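You operate a simulated robot arm through the tools that you are given. There is no shell and no other tool. Be economical: measure what you need, move in short steps, check, and stop when the job is done.

You run a simulated robot arm. Do the job below in one go: nothing can be reset, and whatever is moved stays where it is left.

Task
Fetch the carton from the top of the measuring bench and set it on the ply stack there.

Only the result counts: the job must be done as asked and must still hold three seconds after the hand-in. Knocking over, shifting, dropping, spilling or breaking anything else fails it.

Robot
A 6-joint arm with a two-finger parallel gripper, fixed in place. Base frame: the origin is at the foot of the arm, x ahead of it, y to its left, z up; the work surface is at about z = 864. Readings come in mm, degrees, newtons and seconds.
With the tool pointing down near the work surface it reaches from about 260 to 680 mm from the base axis. Its first joint turns from -66.0 to 66.0 degrees. Payload 2.9 kg.
Tool frame: the origin (TCP) lies between the finger pads and is the grasp point; the fingertips stand 30 mm ahead of it; z points along the fingers, y is the line along which they close. Largest opening 110 mm; finger width 20, thickness 10; the body of the gripper, 48 by 112 mm, starts 55 mm behind the TCP.
Orientation is that of the tool frame in the base frame, as a unit quaternion [x, y, z, w]. With the fingers straight down and closing along the base's y, the tool's x points along the base's -x, its y along +y and its z along -z.

Tools
- The arm moves only by the tool play_rows. Its argument "increments" is one flat list of numbers, 6 for each row, row after row: the shift along the tool's x, y, z in units of 25 mm (1.0 is 25 mm), then the turn, a rotation vector about the tool's x, y, z in units of 6 degrees (1.0 is 6 degrees). In form: [x, y, z, rx, ry, rz, x, y, z, rx, ry, rz, ...]. A call has 1 to 12 rows; each row shifts and turns the commanded pose from where the row before left it, along the tool's axes as they then stand. "gripper" is the opening, from 0 (shut) to 1 (fully open), set as the call begins (left out, the last holds). A call with a number of a shift or a turn outside -1 to 1 is refused whole. Rows are played at 5 a second. More than 50 mm and 8.6 degrees between two rows, or a gripper value outside its range, and nothing of the call is played. Where a pose cannot be reached the arm comes as near as it can. A force on the tool above 40 N (or 10 N above the force at the start of the call, whichever is more), or a blocked arm, ends the call early, and 0.2 s more pass. Each finger travels about 108 mm/s and halts on what it meets, pressing with about 25 N; the grip force reading is that of the motor and also rises with nothing between the fingers. The clock runs only during rows and for 0.2 s after the last one: add rows that do not move to give the fingers time. The reply holds the time, the measured pose of the TCP, the force on the tool along the base axes, the opening and the grip force, in the units named above and with some noise, and new pictures: "show" is both (left out), scene, wrist or none.
- Cameras (640 x 400 px; columns grow to the right, rows downward): "scene" is fixed at [92.7, 457.3, 1377.6]; the picture's right is [-0.48, -0.87, 0.00], its down [-0.57, 0.32, -0.76] and it looks along [0.66, -0.37, -0.65] (base axes); focal length 290 px, centre (320, 200). "wrist" rides on the gripper at [-36, 0, -57] in the tool frame; the picture's right is [0.00, -1.00, 0.00], its down [0.97, 0.00, -0.24] and it looks along [0.24, 0.00, 0.97] (tool axes); focal length 218 px, centre (320, 200). There is no depth. A picture from a camera that has moved, and an enlarged one, comes with that camera's place and axes in the base frame and with its lens.
- inspect(camera, box): a new picture of the part [left, top, right, bottom] of that camera's present view, enlarged. No time passes.
- hand_in(): hands the job in; it is judged then, once.

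Go step by step. Nothing tells you positions but the pictures and the camera data: compare them with the known pose of the tool, close in by small moves and look again before you grip or let go. The budget is 90 turns and 170 pictures, counting those below and the enlarged ones. Unless the task says otherwise, let go and move clear before handing in, and close with one line.

The tools are called after "Call:" by a JSON object that holds its "op" and its "data". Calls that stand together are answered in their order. play_rows: Moves the arm, as the interface text tells. Its arguments: {"type":"object","properties":{"increments":{"type":"array","items":{"type":"number"}},"gripper":{"type":"number"},"show":{"type":"string","enum":["both","scene","wrist","none"]}},"required":["increments"]} The other tools are called the same way: inspect (camera, box) takes an enlarged picture of a part of a camera's view; hand_in () hands the job in.

At the start:

```text
clock: 0.0
ee_pos: [335.4, 135.7, 1119.6]
tcp_rot: [0.0, 1.0, 0.0, 0.0]
contact_force: [-1.3, 0.2, -1.3]
finger_gap: 110.1
grip_force: 0.0
```

scene: 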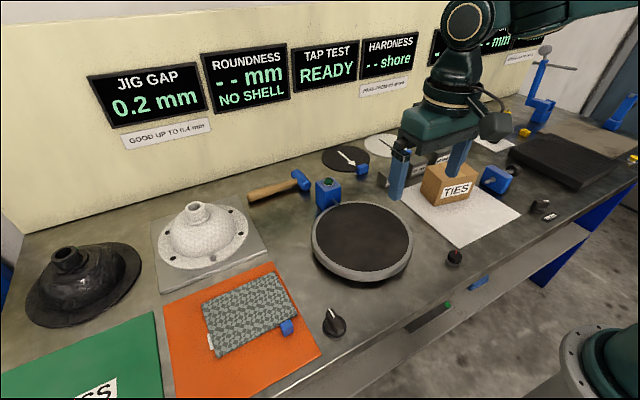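
wrist: 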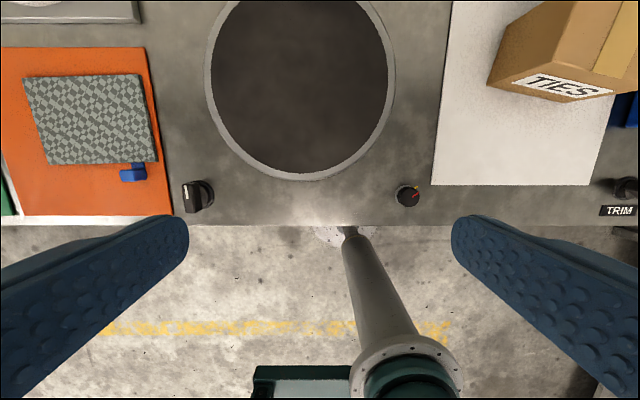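

The TIES carton sits on a white sheet to the right of the turntable. The ply stack may be the patterned stack on the orange mat. I'll enlarge the pictures to check.

Call:
{"op": "inspect", "data": {"camera": "scene", "box": [140, 240, 360, 400]}}

Call:
{"op": "inspect", "data": {"camera": "scene", "box": [370, 100, 640, 260]}}

Call:
{"op": "inspect", "data": {"camera": "wrist", "box": [440, 0, 640, 230]}}

Call:
{"op": "inspect", "data": {"camera": "wrist", "box": [0, 0, 230, 230]}}

```text
2.50 times, centred on (250, 320) of scene
camera zoom: at [92.7, 457.3, 1377.6], right [-0.48, -0.87, 0.0], down [-0.57, 0.32, -0.76], along [0.66, -0.37, -0.65], focal length 725 px, centre (495, -100)
```

zoom: 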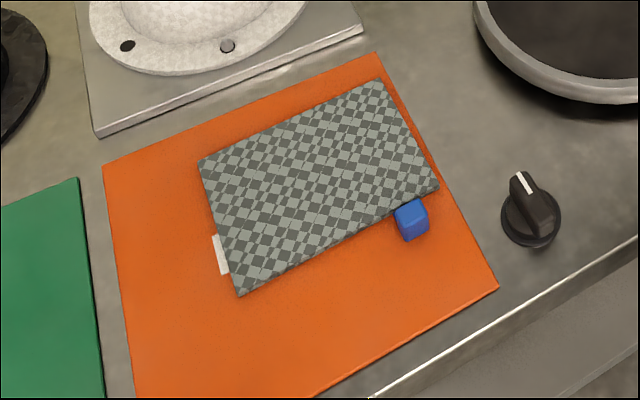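

```text
2.37 times, centred on (505, 180) of scene
camera zoom: at [92.7, 457.3, 1377.6], right [-0.48, -0.87, 0.0], down [-0.57, 0.32, -0.76], along [0.66, -0.37, -0.65], focal length 687 px, centre (-118, 247)
```

zoom: 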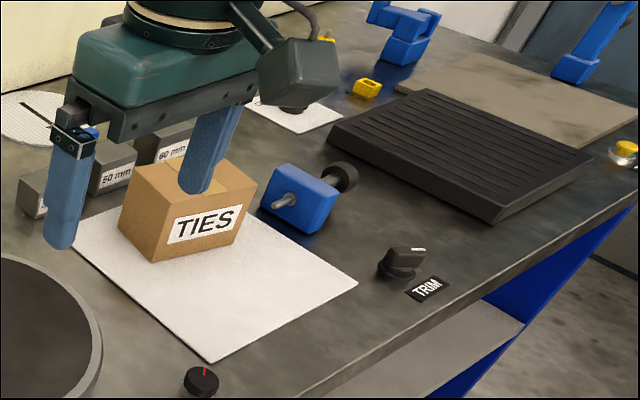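

```text
1.74 times, centred on (540, 115) of wrist
camera zoom: at [370.2, 137.6, 1176.3], right [0.0, -1.0, 0.0], down [-0.97, 0.0, 0.24], along [-0.24, 0.0, -0.97], focal length 380 px, centre (-63, 348)
```

zoom: 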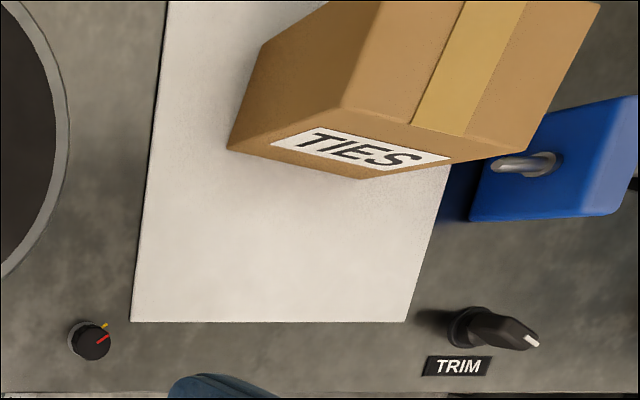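

```text
1.74 times, centred on (115, 115) of wrist
camera zoom: at [370.2, 137.6, 1176.3], right [0.0, -1.0, 0.0], down [-0.97, 0.0, 0.24], along [-0.24, 0.0, -0.97], focal length 380 px, centre (676, 348)
```

zoom: 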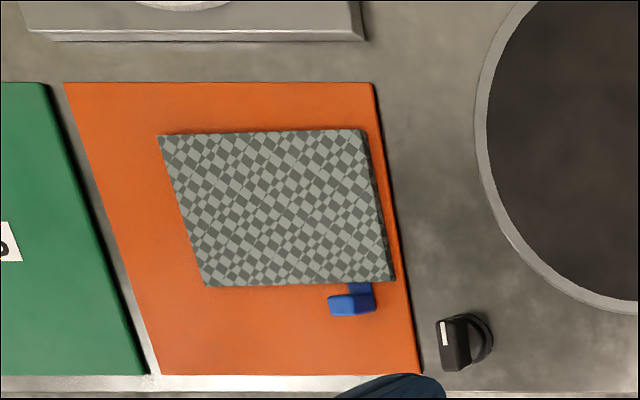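

The patterned stack with the blue clip, centred near (401, 436), is the ply stack. The carton measures about 107×67×80 mm, is centred near (469, -138) and is turned about 12°. Next I'll move above it at the present height.

Call:
{"op": "play_rows", "data": {"increments": [-0.48, -0.99, 0, 0, 0, 0, -0.48, -0.99, 0, 0, 0, 0, -0.48, -0.99, 0, 0, 0, 0, -0.48, -0.99, 0, 0, 0, 0, -0.48, -0.99, 0, 0, 0, 0, -0.48, -0.99, 0, 0, 0, 0, -0.48, -0.99, 0, 0, 0, 0, -0.48, -0.99, 0, 0, 0, 0, -0.48, -0.99, 0, 0, 0, 0, -0.48, -0.99, 0, 0, 0, 0, -0.48, -0.99, 0, 0, 0, 0], "gripper": 1, "show": "wrist"}}

Call:
{"op": "play_rows", "data": {"increments": [0, 0, 0, 0, 0, -1, 0, 0, 0, 0, 0, -1, 0, 0, 0, 0, 0, -1, 0, 0, 0, 0, 0, -1, 0, 0, 0, 0, 0, -1, 0, 0, 0, 0, 0, -1, 0, 0, 0, 0, 0, -1, 0, 0, 0, 0, 0, -1, 0, 0, 0, 0, 0, -1, 0, 0, 0, 0, 0, -1, 0, 0, 0, 0, 0, -1, 0, 0, 0, 0, 0, -1], "show": "both"}}

```text
clock: 2.4
ee_pos: [466.3, -136.7, 1119.7]
tcp_rot: [0.0, 1.0, 0.0, 0.0]
contact_force: [1.0, -0.1, -0.2]
finger_gap: 110.2
grip_force: 0.0
camera wrist: at [501.9, -134.8, 1176.5], right [0.0, -1.0, 0.0], down [-0.97, 0.0, 0.24], along [-0.24, 0.0, -0.97], focal length 218 px, centre (320, 200)
```

wrist: 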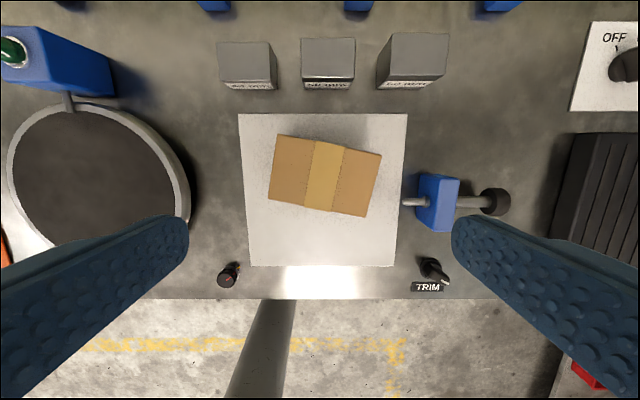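

```text
clock: 5.0
ee_pos: [466.9, -136.0, 1118.6]
tcp_rot: [-0.589, 0.808, 0.001, 0.0]
contact_force: [0.1, -1.0, -0.2]
finger_gap: 110.3
grip_force: 0.0
camera wrist: at [478.2, -100.3, 1175.9], right [0.95, -0.31, 0.0], down [-0.3, -0.92, 0.24], along [-0.07, -0.23, -0.97], focal length 218 px, centre (320, 200)
```

scene: 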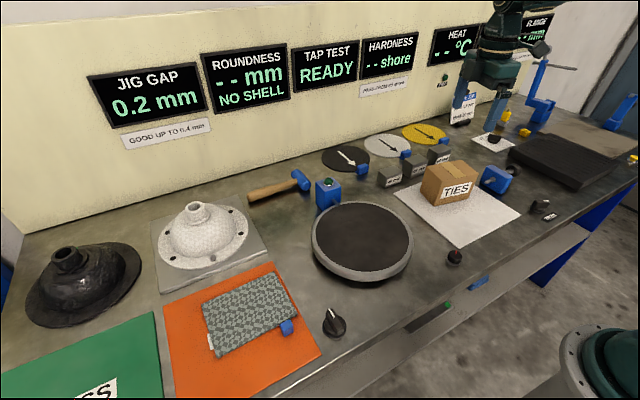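
wrist: 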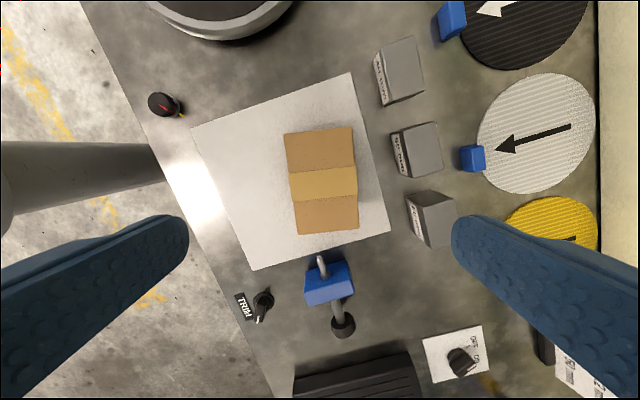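

The carton's top is near z = 945, its centre is near (470, -139) and its short axis lies about 11° off x. I'll finish the turn, centre the tool and come part of the way down.

Call:
{"op": "play_rows", "data": {"increments": [0, 0, 0, 0, 0, -0.6, 0, 0, 0, 0, 0, -0.6, 0.1, -0.14, 0.5, 0, 0, 0, 0, 0, 1, 0, 0, 0, 0, 0, 1, 0, 0, 0, 0, 0, 1, 0, 0, 0, 0, 0, 0.5, 0, 0, 0]}}

```text
clock: 6.6
ee_pos: [467.7, -139.6, 1017.9]
tcp_rot: [-0.637, 0.771, 0.0, -0.001]
contact_force: [-0.1, 0.8, -0.5]
finger_gap: 109.9
grip_force: 0.1
camera wrist: at [474.1, -102.4, 1075.5], right [0.98, -0.19, 0.0], down [-0.18, -0.95, 0.24], along [-0.04, -0.24, -0.97], focal length 218 px, centre (320, 200)
```

scene: 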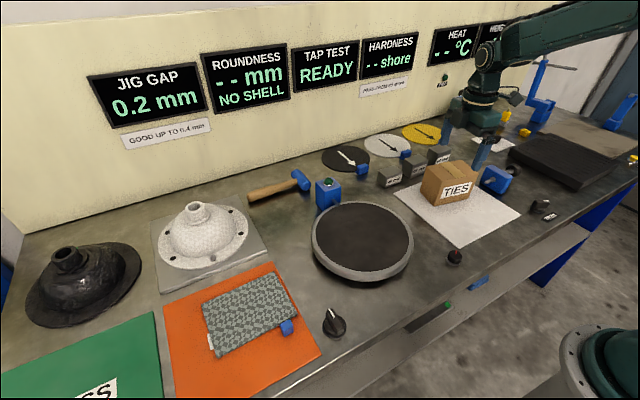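
wrist: 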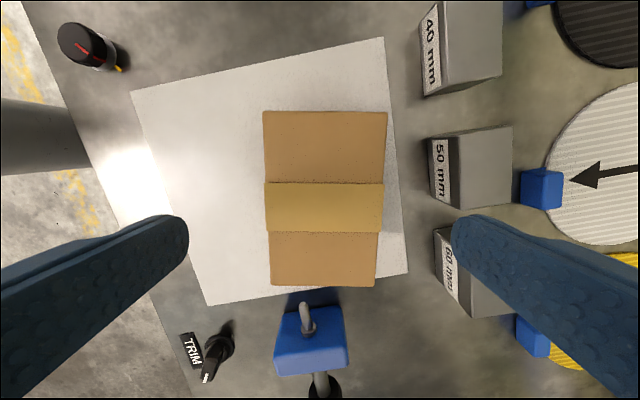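

The carton is lined up and both fingers clear it and the gauge blocks. I'll lower the tool to grip height.

Call:
{"op": "play_rows", "data": {"increments": [0, -0.1, 0.8, 0, 0, 0, 0, 0, 0.8, 0, 0, 0, 0, 0, 0.8, 0, 0, 0, 0, 0, 0.7, 0, 0, 0, 0, 0, 0.7, 0, 0, 0, 0, 0, 0.5, 0, 0, 0]}}

```text
clock: 8.0
ee_pos: [471.8, -139.3, 910.1]
tcp_rot: [-0.637, 0.771, 0.0, 0.0]
contact_force: [-0.2, 0.2, 0.4]
finger_gap: 110.0
grip_force: 0.1
camera wrist: at [478.3, -102.2, 967.7], right [0.98, -0.19, 0.0], down [-0.18, -0.95, 0.24], along [-0.04, -0.24, -0.97], focal length 218 px, centre (320, 200)
```

scene: 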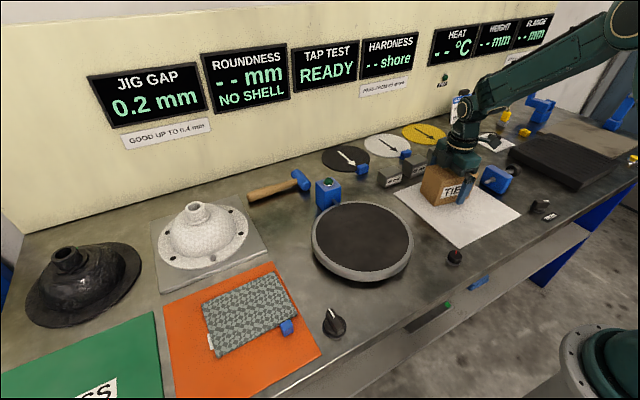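
wrist: 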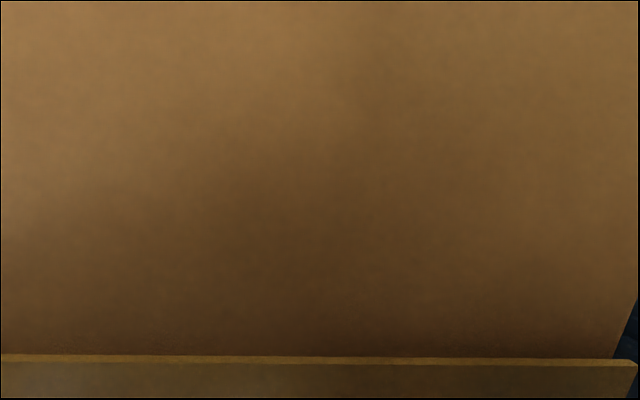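

The fingers straddle the carton with no contact. I'll close the gripper.

Call:
{"op": "play_rows", "data": {"increments": [0, 0, 0, 0, 0, 0, 0, 0, 0, 0, 0, 0, 0, 0, 0, 0, 0, 0, 0, 0, 0, 0, 0, 0], "gripper": 0, "show": "none"}}

Call:
{"op": "play_rows", "data": {"increments": [0, 0, -0.2, 0, 0, 0, 0, 0, -0.3, 0, 0, 0, 0, 0, -0.5, 0, 0, 0, 0, 0, 0, 0, 0, 0]}}

```text
clock: 9.0
ee_pos: [471.6, -138.5, 911.1]
tcp_rot: [-0.637, 0.771, 0.0, 0.0]
contact_force: [0.3, 0.1, 0.2]
finger_gap: 70.1
grip_force: 25.3
```

```text
clock: 10.0
ee_pos: [473.4, -141.0, 937.0]
tcp_rot: [-0.638, 0.77, 0.0, 0.001]
contact_force: [0.6, 0.2, -1.7]
finger_gap: 70.0
grip_force: 25.4
camera wrist: at [480.0, -104.1, 993.9], right [0.98, -0.19, 0.0], down [-0.18, -0.95, 0.24], along [-0.04, -0.24, -0.97], focal length 218 px, centre (320, 200)
```

scene: 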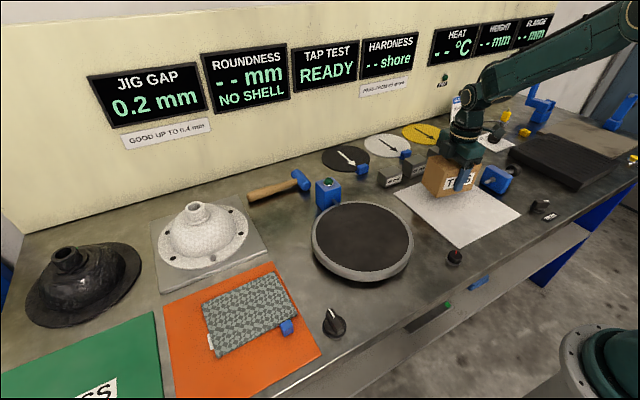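
wrist: 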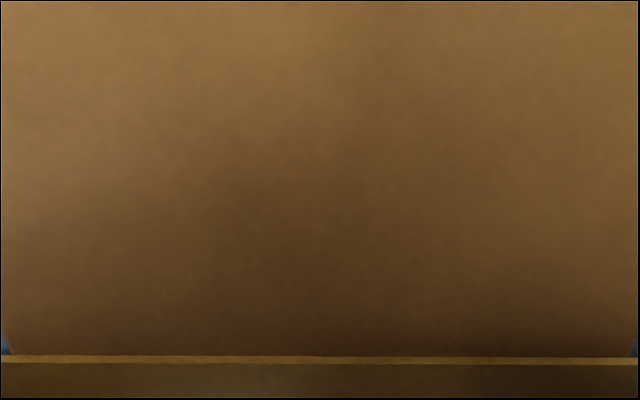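

The carton is held: the gap is 70 mm and it has lifted. I'll raise it well clear, then carry it left at height.

Call:
{"op": "play_rows", "data": {"increments": [0, 0, -0.95, 0, 0, 0, 0, 0, -0.95, 0, 0, 0, 0, 0, -0.95, 0, 0, 0, 0, 0, -0.95, 0, 0, 0, 0, 0, -0.95, 0, 0, 0, 0, 0, -0.95, 0, 0, 0], "show": "scene"}}

Call:
{"op": "play_rows", "data": {"increments": [-0.5, 0.16, 0, 0, 0, 0, -0.96, 0.31, 0, 0, 0, 0, -0.96, 0.31, 0, 0, 0, 0, -0.96, 0.31, 0, 0, 0, 0, -0.96, 0.31, 0, 0, 0, 0, -0.96, 0.31, 0, 0, 0, 0, -0.96, 0.31, 0, 0, 0, 0, -0.96, 0.31, 0, 0, 0, 0, -0.96, 0.31, 0, 0, 0, 0, -0.96, 0.31, 0, 0, 0, 0, -0.96, 0.31, 0, 0, 0, 0, -0.5, 0.16, 0, 0, 0, 0], "show": "scene"}}

```text
clock: 11.4
ee_pos: [472.1, -140.8, 1080.2]
tcp_rot: [-0.637, 0.771, 0.001, 0.0]
contact_force: [-0.1, -0.3, -2.4]
finger_gap: 69.8
grip_force: 24.7
```

scene: 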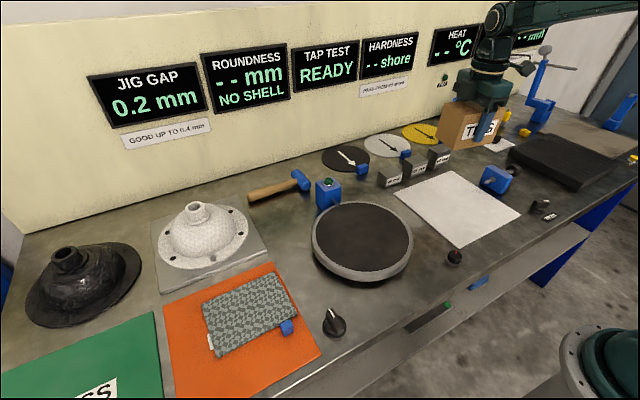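

```text
clock: 14.0
ee_pos: [436.6, 135.2, 1081.2]
tcp_rot: [-0.637, 0.771, 0.0, 0.0]
contact_force: [0.3, 0.2, -2.3]
finger_gap: 70.0
grip_force: 25.1
```

scene: 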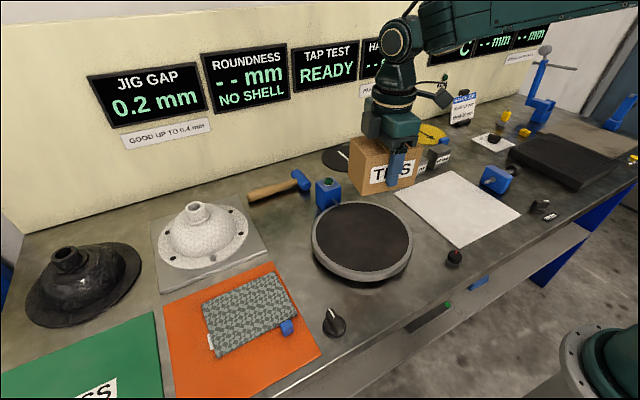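

Halfway there and the grip is steady. I put the stack centre at about (398, 437), measuring roughly 148×108 mm and square to the base axes. I'll carry the carton the rest of the way, then turn it square.

Call:
{"op": "play_rows", "data": {"increments": [-0.96, 0.314, 0, 0, 0, 0, -0.97, 0.314, 0, 0, 0, 0, -0.97, 0.314, 0, 0, 0, 0, -0.97, 0.314, 0, 0, 0, 0, -0.97, 0.314, 0, 0, 0, 0, -0.97, 0.314, 0, 0, 0, 0, -0.97, 0.314, 0, 0, 0, 0, -0.97, 0.314, 0, 0, 0, 0, -0.97, 0.314, 0, 0, 0, 0, -0.97, 0.314, 0, 0, 0, 0, -0.97, 0.314, 0, 0, 0, 0, -0.97, 0.314, 0, 0, 0, 0], "show": "scene"}}

Call:
{"op": "play_rows", "data": {"increments": [0, 0, 0, 0, 0, -0.9, 0, 0, 0, 0, 0, -0.9, 0, 0, 0, 0, 0, 0]}}

```text
clock: 16.6
ee_pos: [400.2, 441.3, 1079.4]
tcp_rot: [-0.638, 0.77, 0.0, 0.0]
contact_force: [0.3, -0.6, -3.1]
finger_gap: 69.7
grip_force: 25.2
```

scene: 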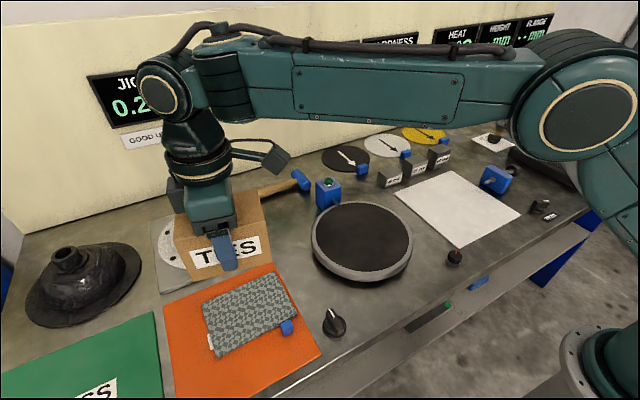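

```text
clock: 17.4
ee_pos: [399.7, 438.8, 1079.7]
tcp_rot: [0.708, -0.707, 0.0, 0.0]
contact_force: [-0.4, -0.1, -2.2]
finger_gap: 70.0
grip_force: 25.1
camera wrist: at [399.6, 477.0, 1136.2], right [1.0, 0.0, 0.0], down [0.0, -0.97, 0.24], along [0.0, -0.24, -0.97], focal length 218 px, centre (320, 200)
```

scene: 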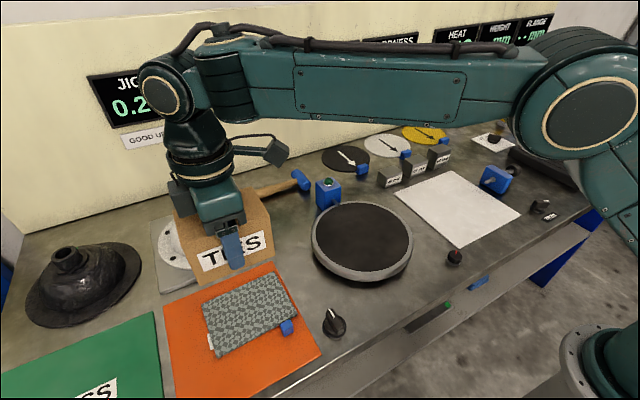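
wrist: 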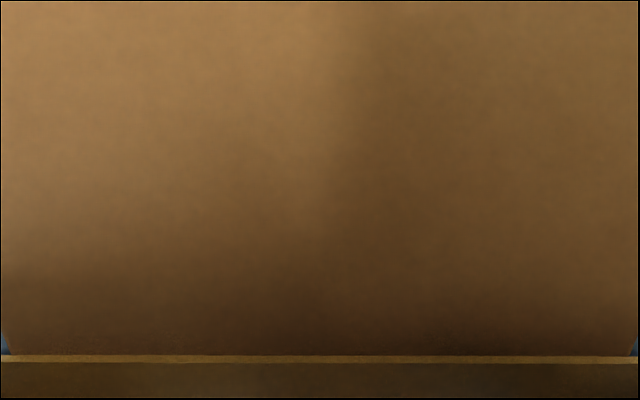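

The carton is over the stack and square to it. I'll lower it to roughly 30 mm above the stack.

Call:
{"op": "play_rows", "data": {"increments": [0, 0, 0.9, 0, 0, 0, 0, 0, 0.9, 0, 0, 0, 0, 0, 0.9, 0, 0, 0, 0, 0, 0.9, 0, 0, 0, 0, 0, 0.9, 0, 0, 0, 0, 0, 0.5, 0, 0, 0], "show": "scene"}}

Call:
{"op": "inspect", "data": {"camera": "scene", "box": [140, 220, 360, 380]}}

```text
clock: 18.8
ee_pos: [398.2, 440.8, 954.6]
tcp_rot: [-0.707, 0.707, 0.001, 0.0]
contact_force: [0.5, -0.1, -2.8]
finger_gap: 69.7
grip_force: 25.0
```

scene: 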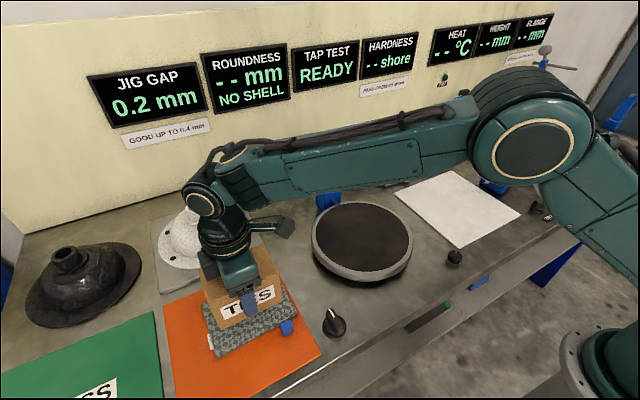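

```text
2.50 times, centred on (250, 300) of scene
camera zoom: at [92.8, 457.4, 1377.6], right [-0.48, -0.87, 0.0], down [-0.57, 0.32, -0.76], along [0.66, -0.37, -0.65], focal length 725 px, centre (495, -50)
```

zoom: 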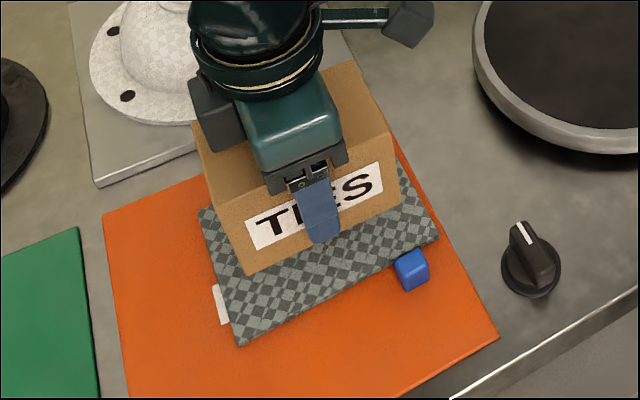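

The carton sits inside the stack's outline, about 30 mm up. I'll lower it in small steps and watch for contact.

Call:
{"op": "play_rows", "data": {"increments": [0, 0, 0.5, 0, 0, 0, 0, 0, 0.4, 0, 0, 0, 0, 0, 0.1, 0, 0, 0, 0, 0, 0, 0, 0, 0], "show": "none"}}

Call:
{"op": "inspect", "data": {"camera": "scene", "box": [180, 240, 320, 360]}}

```text
clock: 19.8
ee_pos: [400.6, 440.4, 930.2]
tcp_rot: [0.707, -0.707, 0.0, 0.001]
contact_force: [0.0, 0.2, -2.7]
finger_gap: 70.0
grip_force: 25.5
```

```text
3.33 times, centred on (250, 300) of scene
camera zoom: at [92.8, 457.4, 1377.6], right [-0.48, -0.87, 0.0], down [-0.57, 0.32, -0.76], along [0.66, -0.37, -0.65], focal length 966 px, centre (553, -133)
```

zoom: 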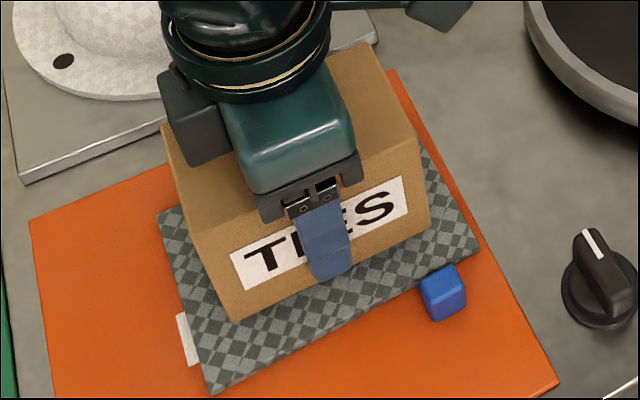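

It's a few millimetres above the stack now, so I'll use finer steps.

Call:
{"op": "play_rows", "data": {"increments": [0, 0, 0.08, 0, 0, 0, 0, 0, 0.08, 0, 0, 0, 0, 0, 0, 0, 0, 0], "show": "none"}}

Call:
{"op": "play_rows", "data": {"increments": [0, 0, 0.08, 0, 0, 0, 0, 0, 0, 0, 0, 0], "show": "none"}}

Call:
{"op": "play_rows", "data": {"increments": [0, 0, 0.06, 0, 0, 0, 0, 0, 0, 0, 0, 0], "show": "none"}}

Call:
{"op": "inspect", "data": {"camera": "scene", "box": [180, 240, 320, 360]}}

```text
clock: 20.6
ee_pos: [400.2, 437.5, 926.6]
tcp_rot: [0.707, -0.707, -0.001, 0.0]
contact_force: [-0.5, 0.3, -2.6]
finger_gap: 69.9
grip_force: 24.8
```

```text
clock: 21.2
ee_pos: [400.9, 437.9, 923.1]
tcp_rot: [0.707, -0.707, 0.0, 0.0]
contact_force: [0.0, -0.4, -2.2]
finger_gap: 69.7
grip_force: 25.1
```

```text
clock: 21.8
ee_pos: [399.9, 438.6, 922.8]
tcp_rot: [0.707, -0.707, 0.0, 0.0]
contact_force: [0.4, 0.4, -2.2]
finger_gap: 69.7
grip_force: 24.4
```

```text
3.33 times, centred on (250, 300) of scene
camera zoom: at [92.8, 457.4, 1377.6], right [-0.48, -0.87, 0.0], down [-0.57, 0.32, -0.76], along [0.66, -0.37, -0.65], focal length 966 px, centre (553, -133)
```

zoom: 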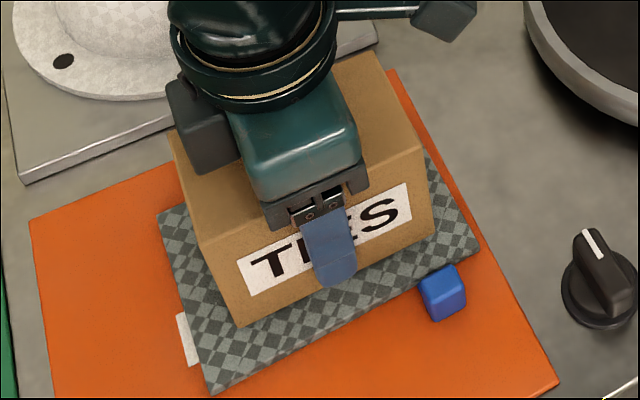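

No contact force yet, so I'll keep going down in small steps.

Call:
{"op": "play_rows", "data": {"increments": [0, 0, 0.06, 0, 0, 0, 0, 0, 0, 0, 0, 0], "show": "none"}}

Call:
{"op": "play_rows", "data": {"increments": [0, 0, 0.06, 0, 0, 0, 0, 0, 0, 0, 0, 0], "show": "none"}}

```text
clock: 22.4
ee_pos: [401.0, 438.9, 920.8]
tcp_rot: [0.707, -0.707, 0.0, 0.0]
contact_force: [-0.3, 0.1, -3.7]
finger_gap: 70.1
grip_force: 25.0
```

```text
clock: 23.0
ee_pos: [400.8, 439.6, 919.3]
tcp_rot: [-0.707, 0.707, 0.0, 0.0]
contact_force: [0.6, 0.2, -3.1]
finger_gap: 70.0
grip_force: 24.9
```

Call:
{"op": "play_rows", "data": {"increments": [0, 0, 0.06, 0, 0, 0, 0, 0, 0, 0, 0, 0], "show": "none"}}

Call:
{"op": "inspect", "data": {"camera": "scene", "box": [200, 280, 300, 360]}}

```text
clock: 23.6
ee_pos: [401.3, 438.7, 916.4]
tcp_rot: [0.707, -0.707, -0.001, 0.0]
contact_force: [-0.9, 0.6, -2.2]
finger_gap: 69.9
grip_force: 24.6
```

```text
5.00 times, centred on (250, 320) of scene
camera zoom: at [92.8, 457.4, 1377.6], right [-0.48, -0.87, 0.0], down [-0.57, 0.32, -0.76], along [0.66, -0.37, -0.65], focal length 1450 px, centre (670, -400)
```

zoom: 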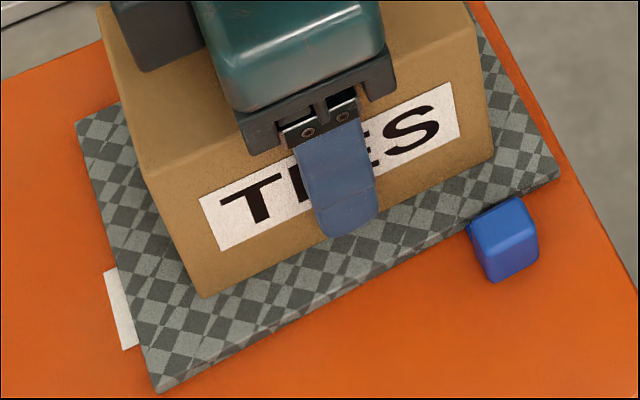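

There's still no contact, so the stack must be thin. I'll keep lowering in 1 to 1.5 mm steps.

Call:
{"op": "play_rows", "data": {"increments": [0, 0, 0.05, 0, 0, 0, 0, 0, 0, 0, 0, 0], "show": "none"}}

Call:
{"op": "play_rows", "data": {"increments": [0, 0, 0.05, 0, 0, 0, 0, 0, 0, 0, 0, 0], "show": "none"}}

```text
clock: 24.2
ee_pos: [400.1, 438.4, 916.7]
tcp_rot: [-0.707, 0.707, 0.0, 0.0]
contact_force: [0.8, -0.7, -2.4]
finger_gap: 69.8
grip_force: 24.9
```

```text
clock: 24.8
ee_pos: [399.2, 438.3, 915.8]
tcp_rot: [0.708, -0.707, -0.001, -0.001]
contact_force: [-1.1, -0.6, 6.5]
finger_gap: 70.1
grip_force: 24.5
```

The vertical force jumped to +6.5 N, so the carton is resting on the stack. I'll release it and check.

Call:
{"op": "play_rows", "data": {"increments": [0, 0, 0, 0, 0, 0, 0, 0, 0, 0, 0, 0, 0, 0, 0, 0, 0, 0], "gripper": 0.9, "show": "scene"}}

Call:
{"op": "play_rows", "data": {"increments": [0, 0, -0.4, 0, 0, 0, 0, 0, -0.9, 0, 0, 0, 0, 0, -0.9, 0, 0, 0, 0, 0, -0.9, 0, 0, 0, 0, 0, -0.9, 0, 0, 0, 0, 0, -0.9, 0, 0, 0, 0, 0, -0.9, 0, 0, 0]}}

Call:
{"op": "inspect", "data": {"camera": "scene", "box": [140, 220, 360, 380]}}

```text
clock: 25.6
ee_pos: [398.3, 437.8, 915.2]
tcp_rot: [-0.707, 0.707, 0.0, 0.0]
contact_force: [0.9, -0.3, 0.0]
finger_gap: 99.1
grip_force: 0.0
```

scene: 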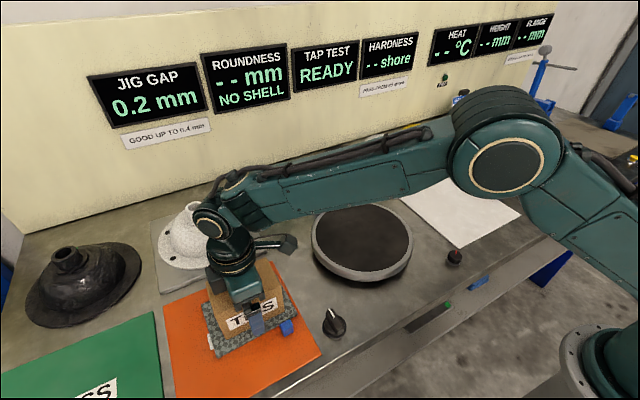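

```text
clock: 27.2
ee_pos: [399.1, 438.7, 1061.6]
tcp_rot: [-0.707, 0.707, 0.0, 0.0]
contact_force: [-0.4, 0.2, -0.8]
finger_gap: 99.3
grip_force: 0.1
camera wrist: at [398.5, 476.7, 1117.9], right [1.0, 0.0, 0.0], down [0.0, -0.97, 0.24], along [0.0, -0.24, -0.97], focal length 218 px, centre (320, 200)
```

scene: 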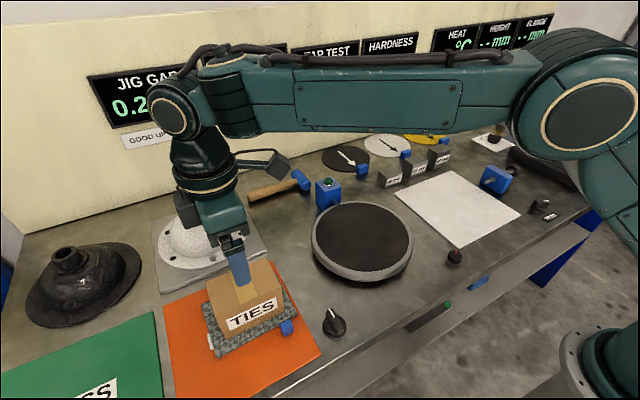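
wrist: 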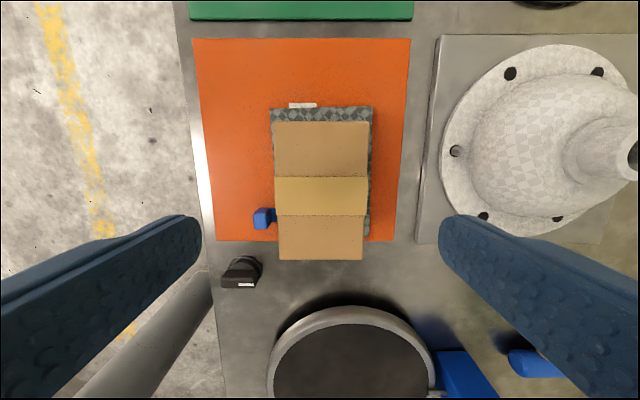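

```text
2.50 times, centred on (250, 300) of scene
camera zoom: at [92.7, 457.3, 1377.6], right [-0.48, -0.87, 0.0], down [-0.57, 0.32, -0.76], along [0.66, -0.37, -0.65], focal length 725 px, centre (495, -50)
```

zoom: 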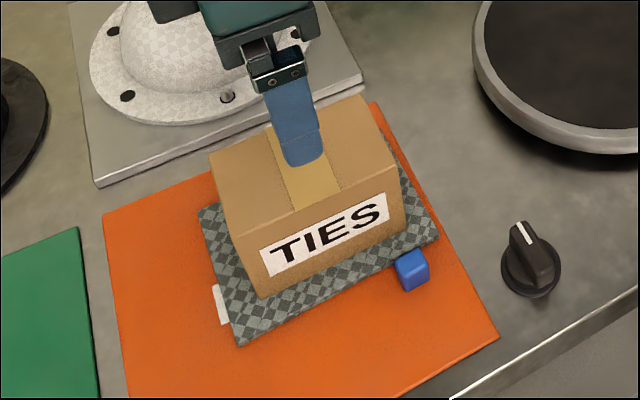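

The carton sits level within the ply stack, the stack and clip haven't moved, and the gripper is clear. I'm handing in.

Call:
{"op": "hand_in", "data": {}}

```text
The job is handed in.
```

The TIES carton is on the ply stack, released, with the arm clear and nothing else seen to have moved; the job is handed in.
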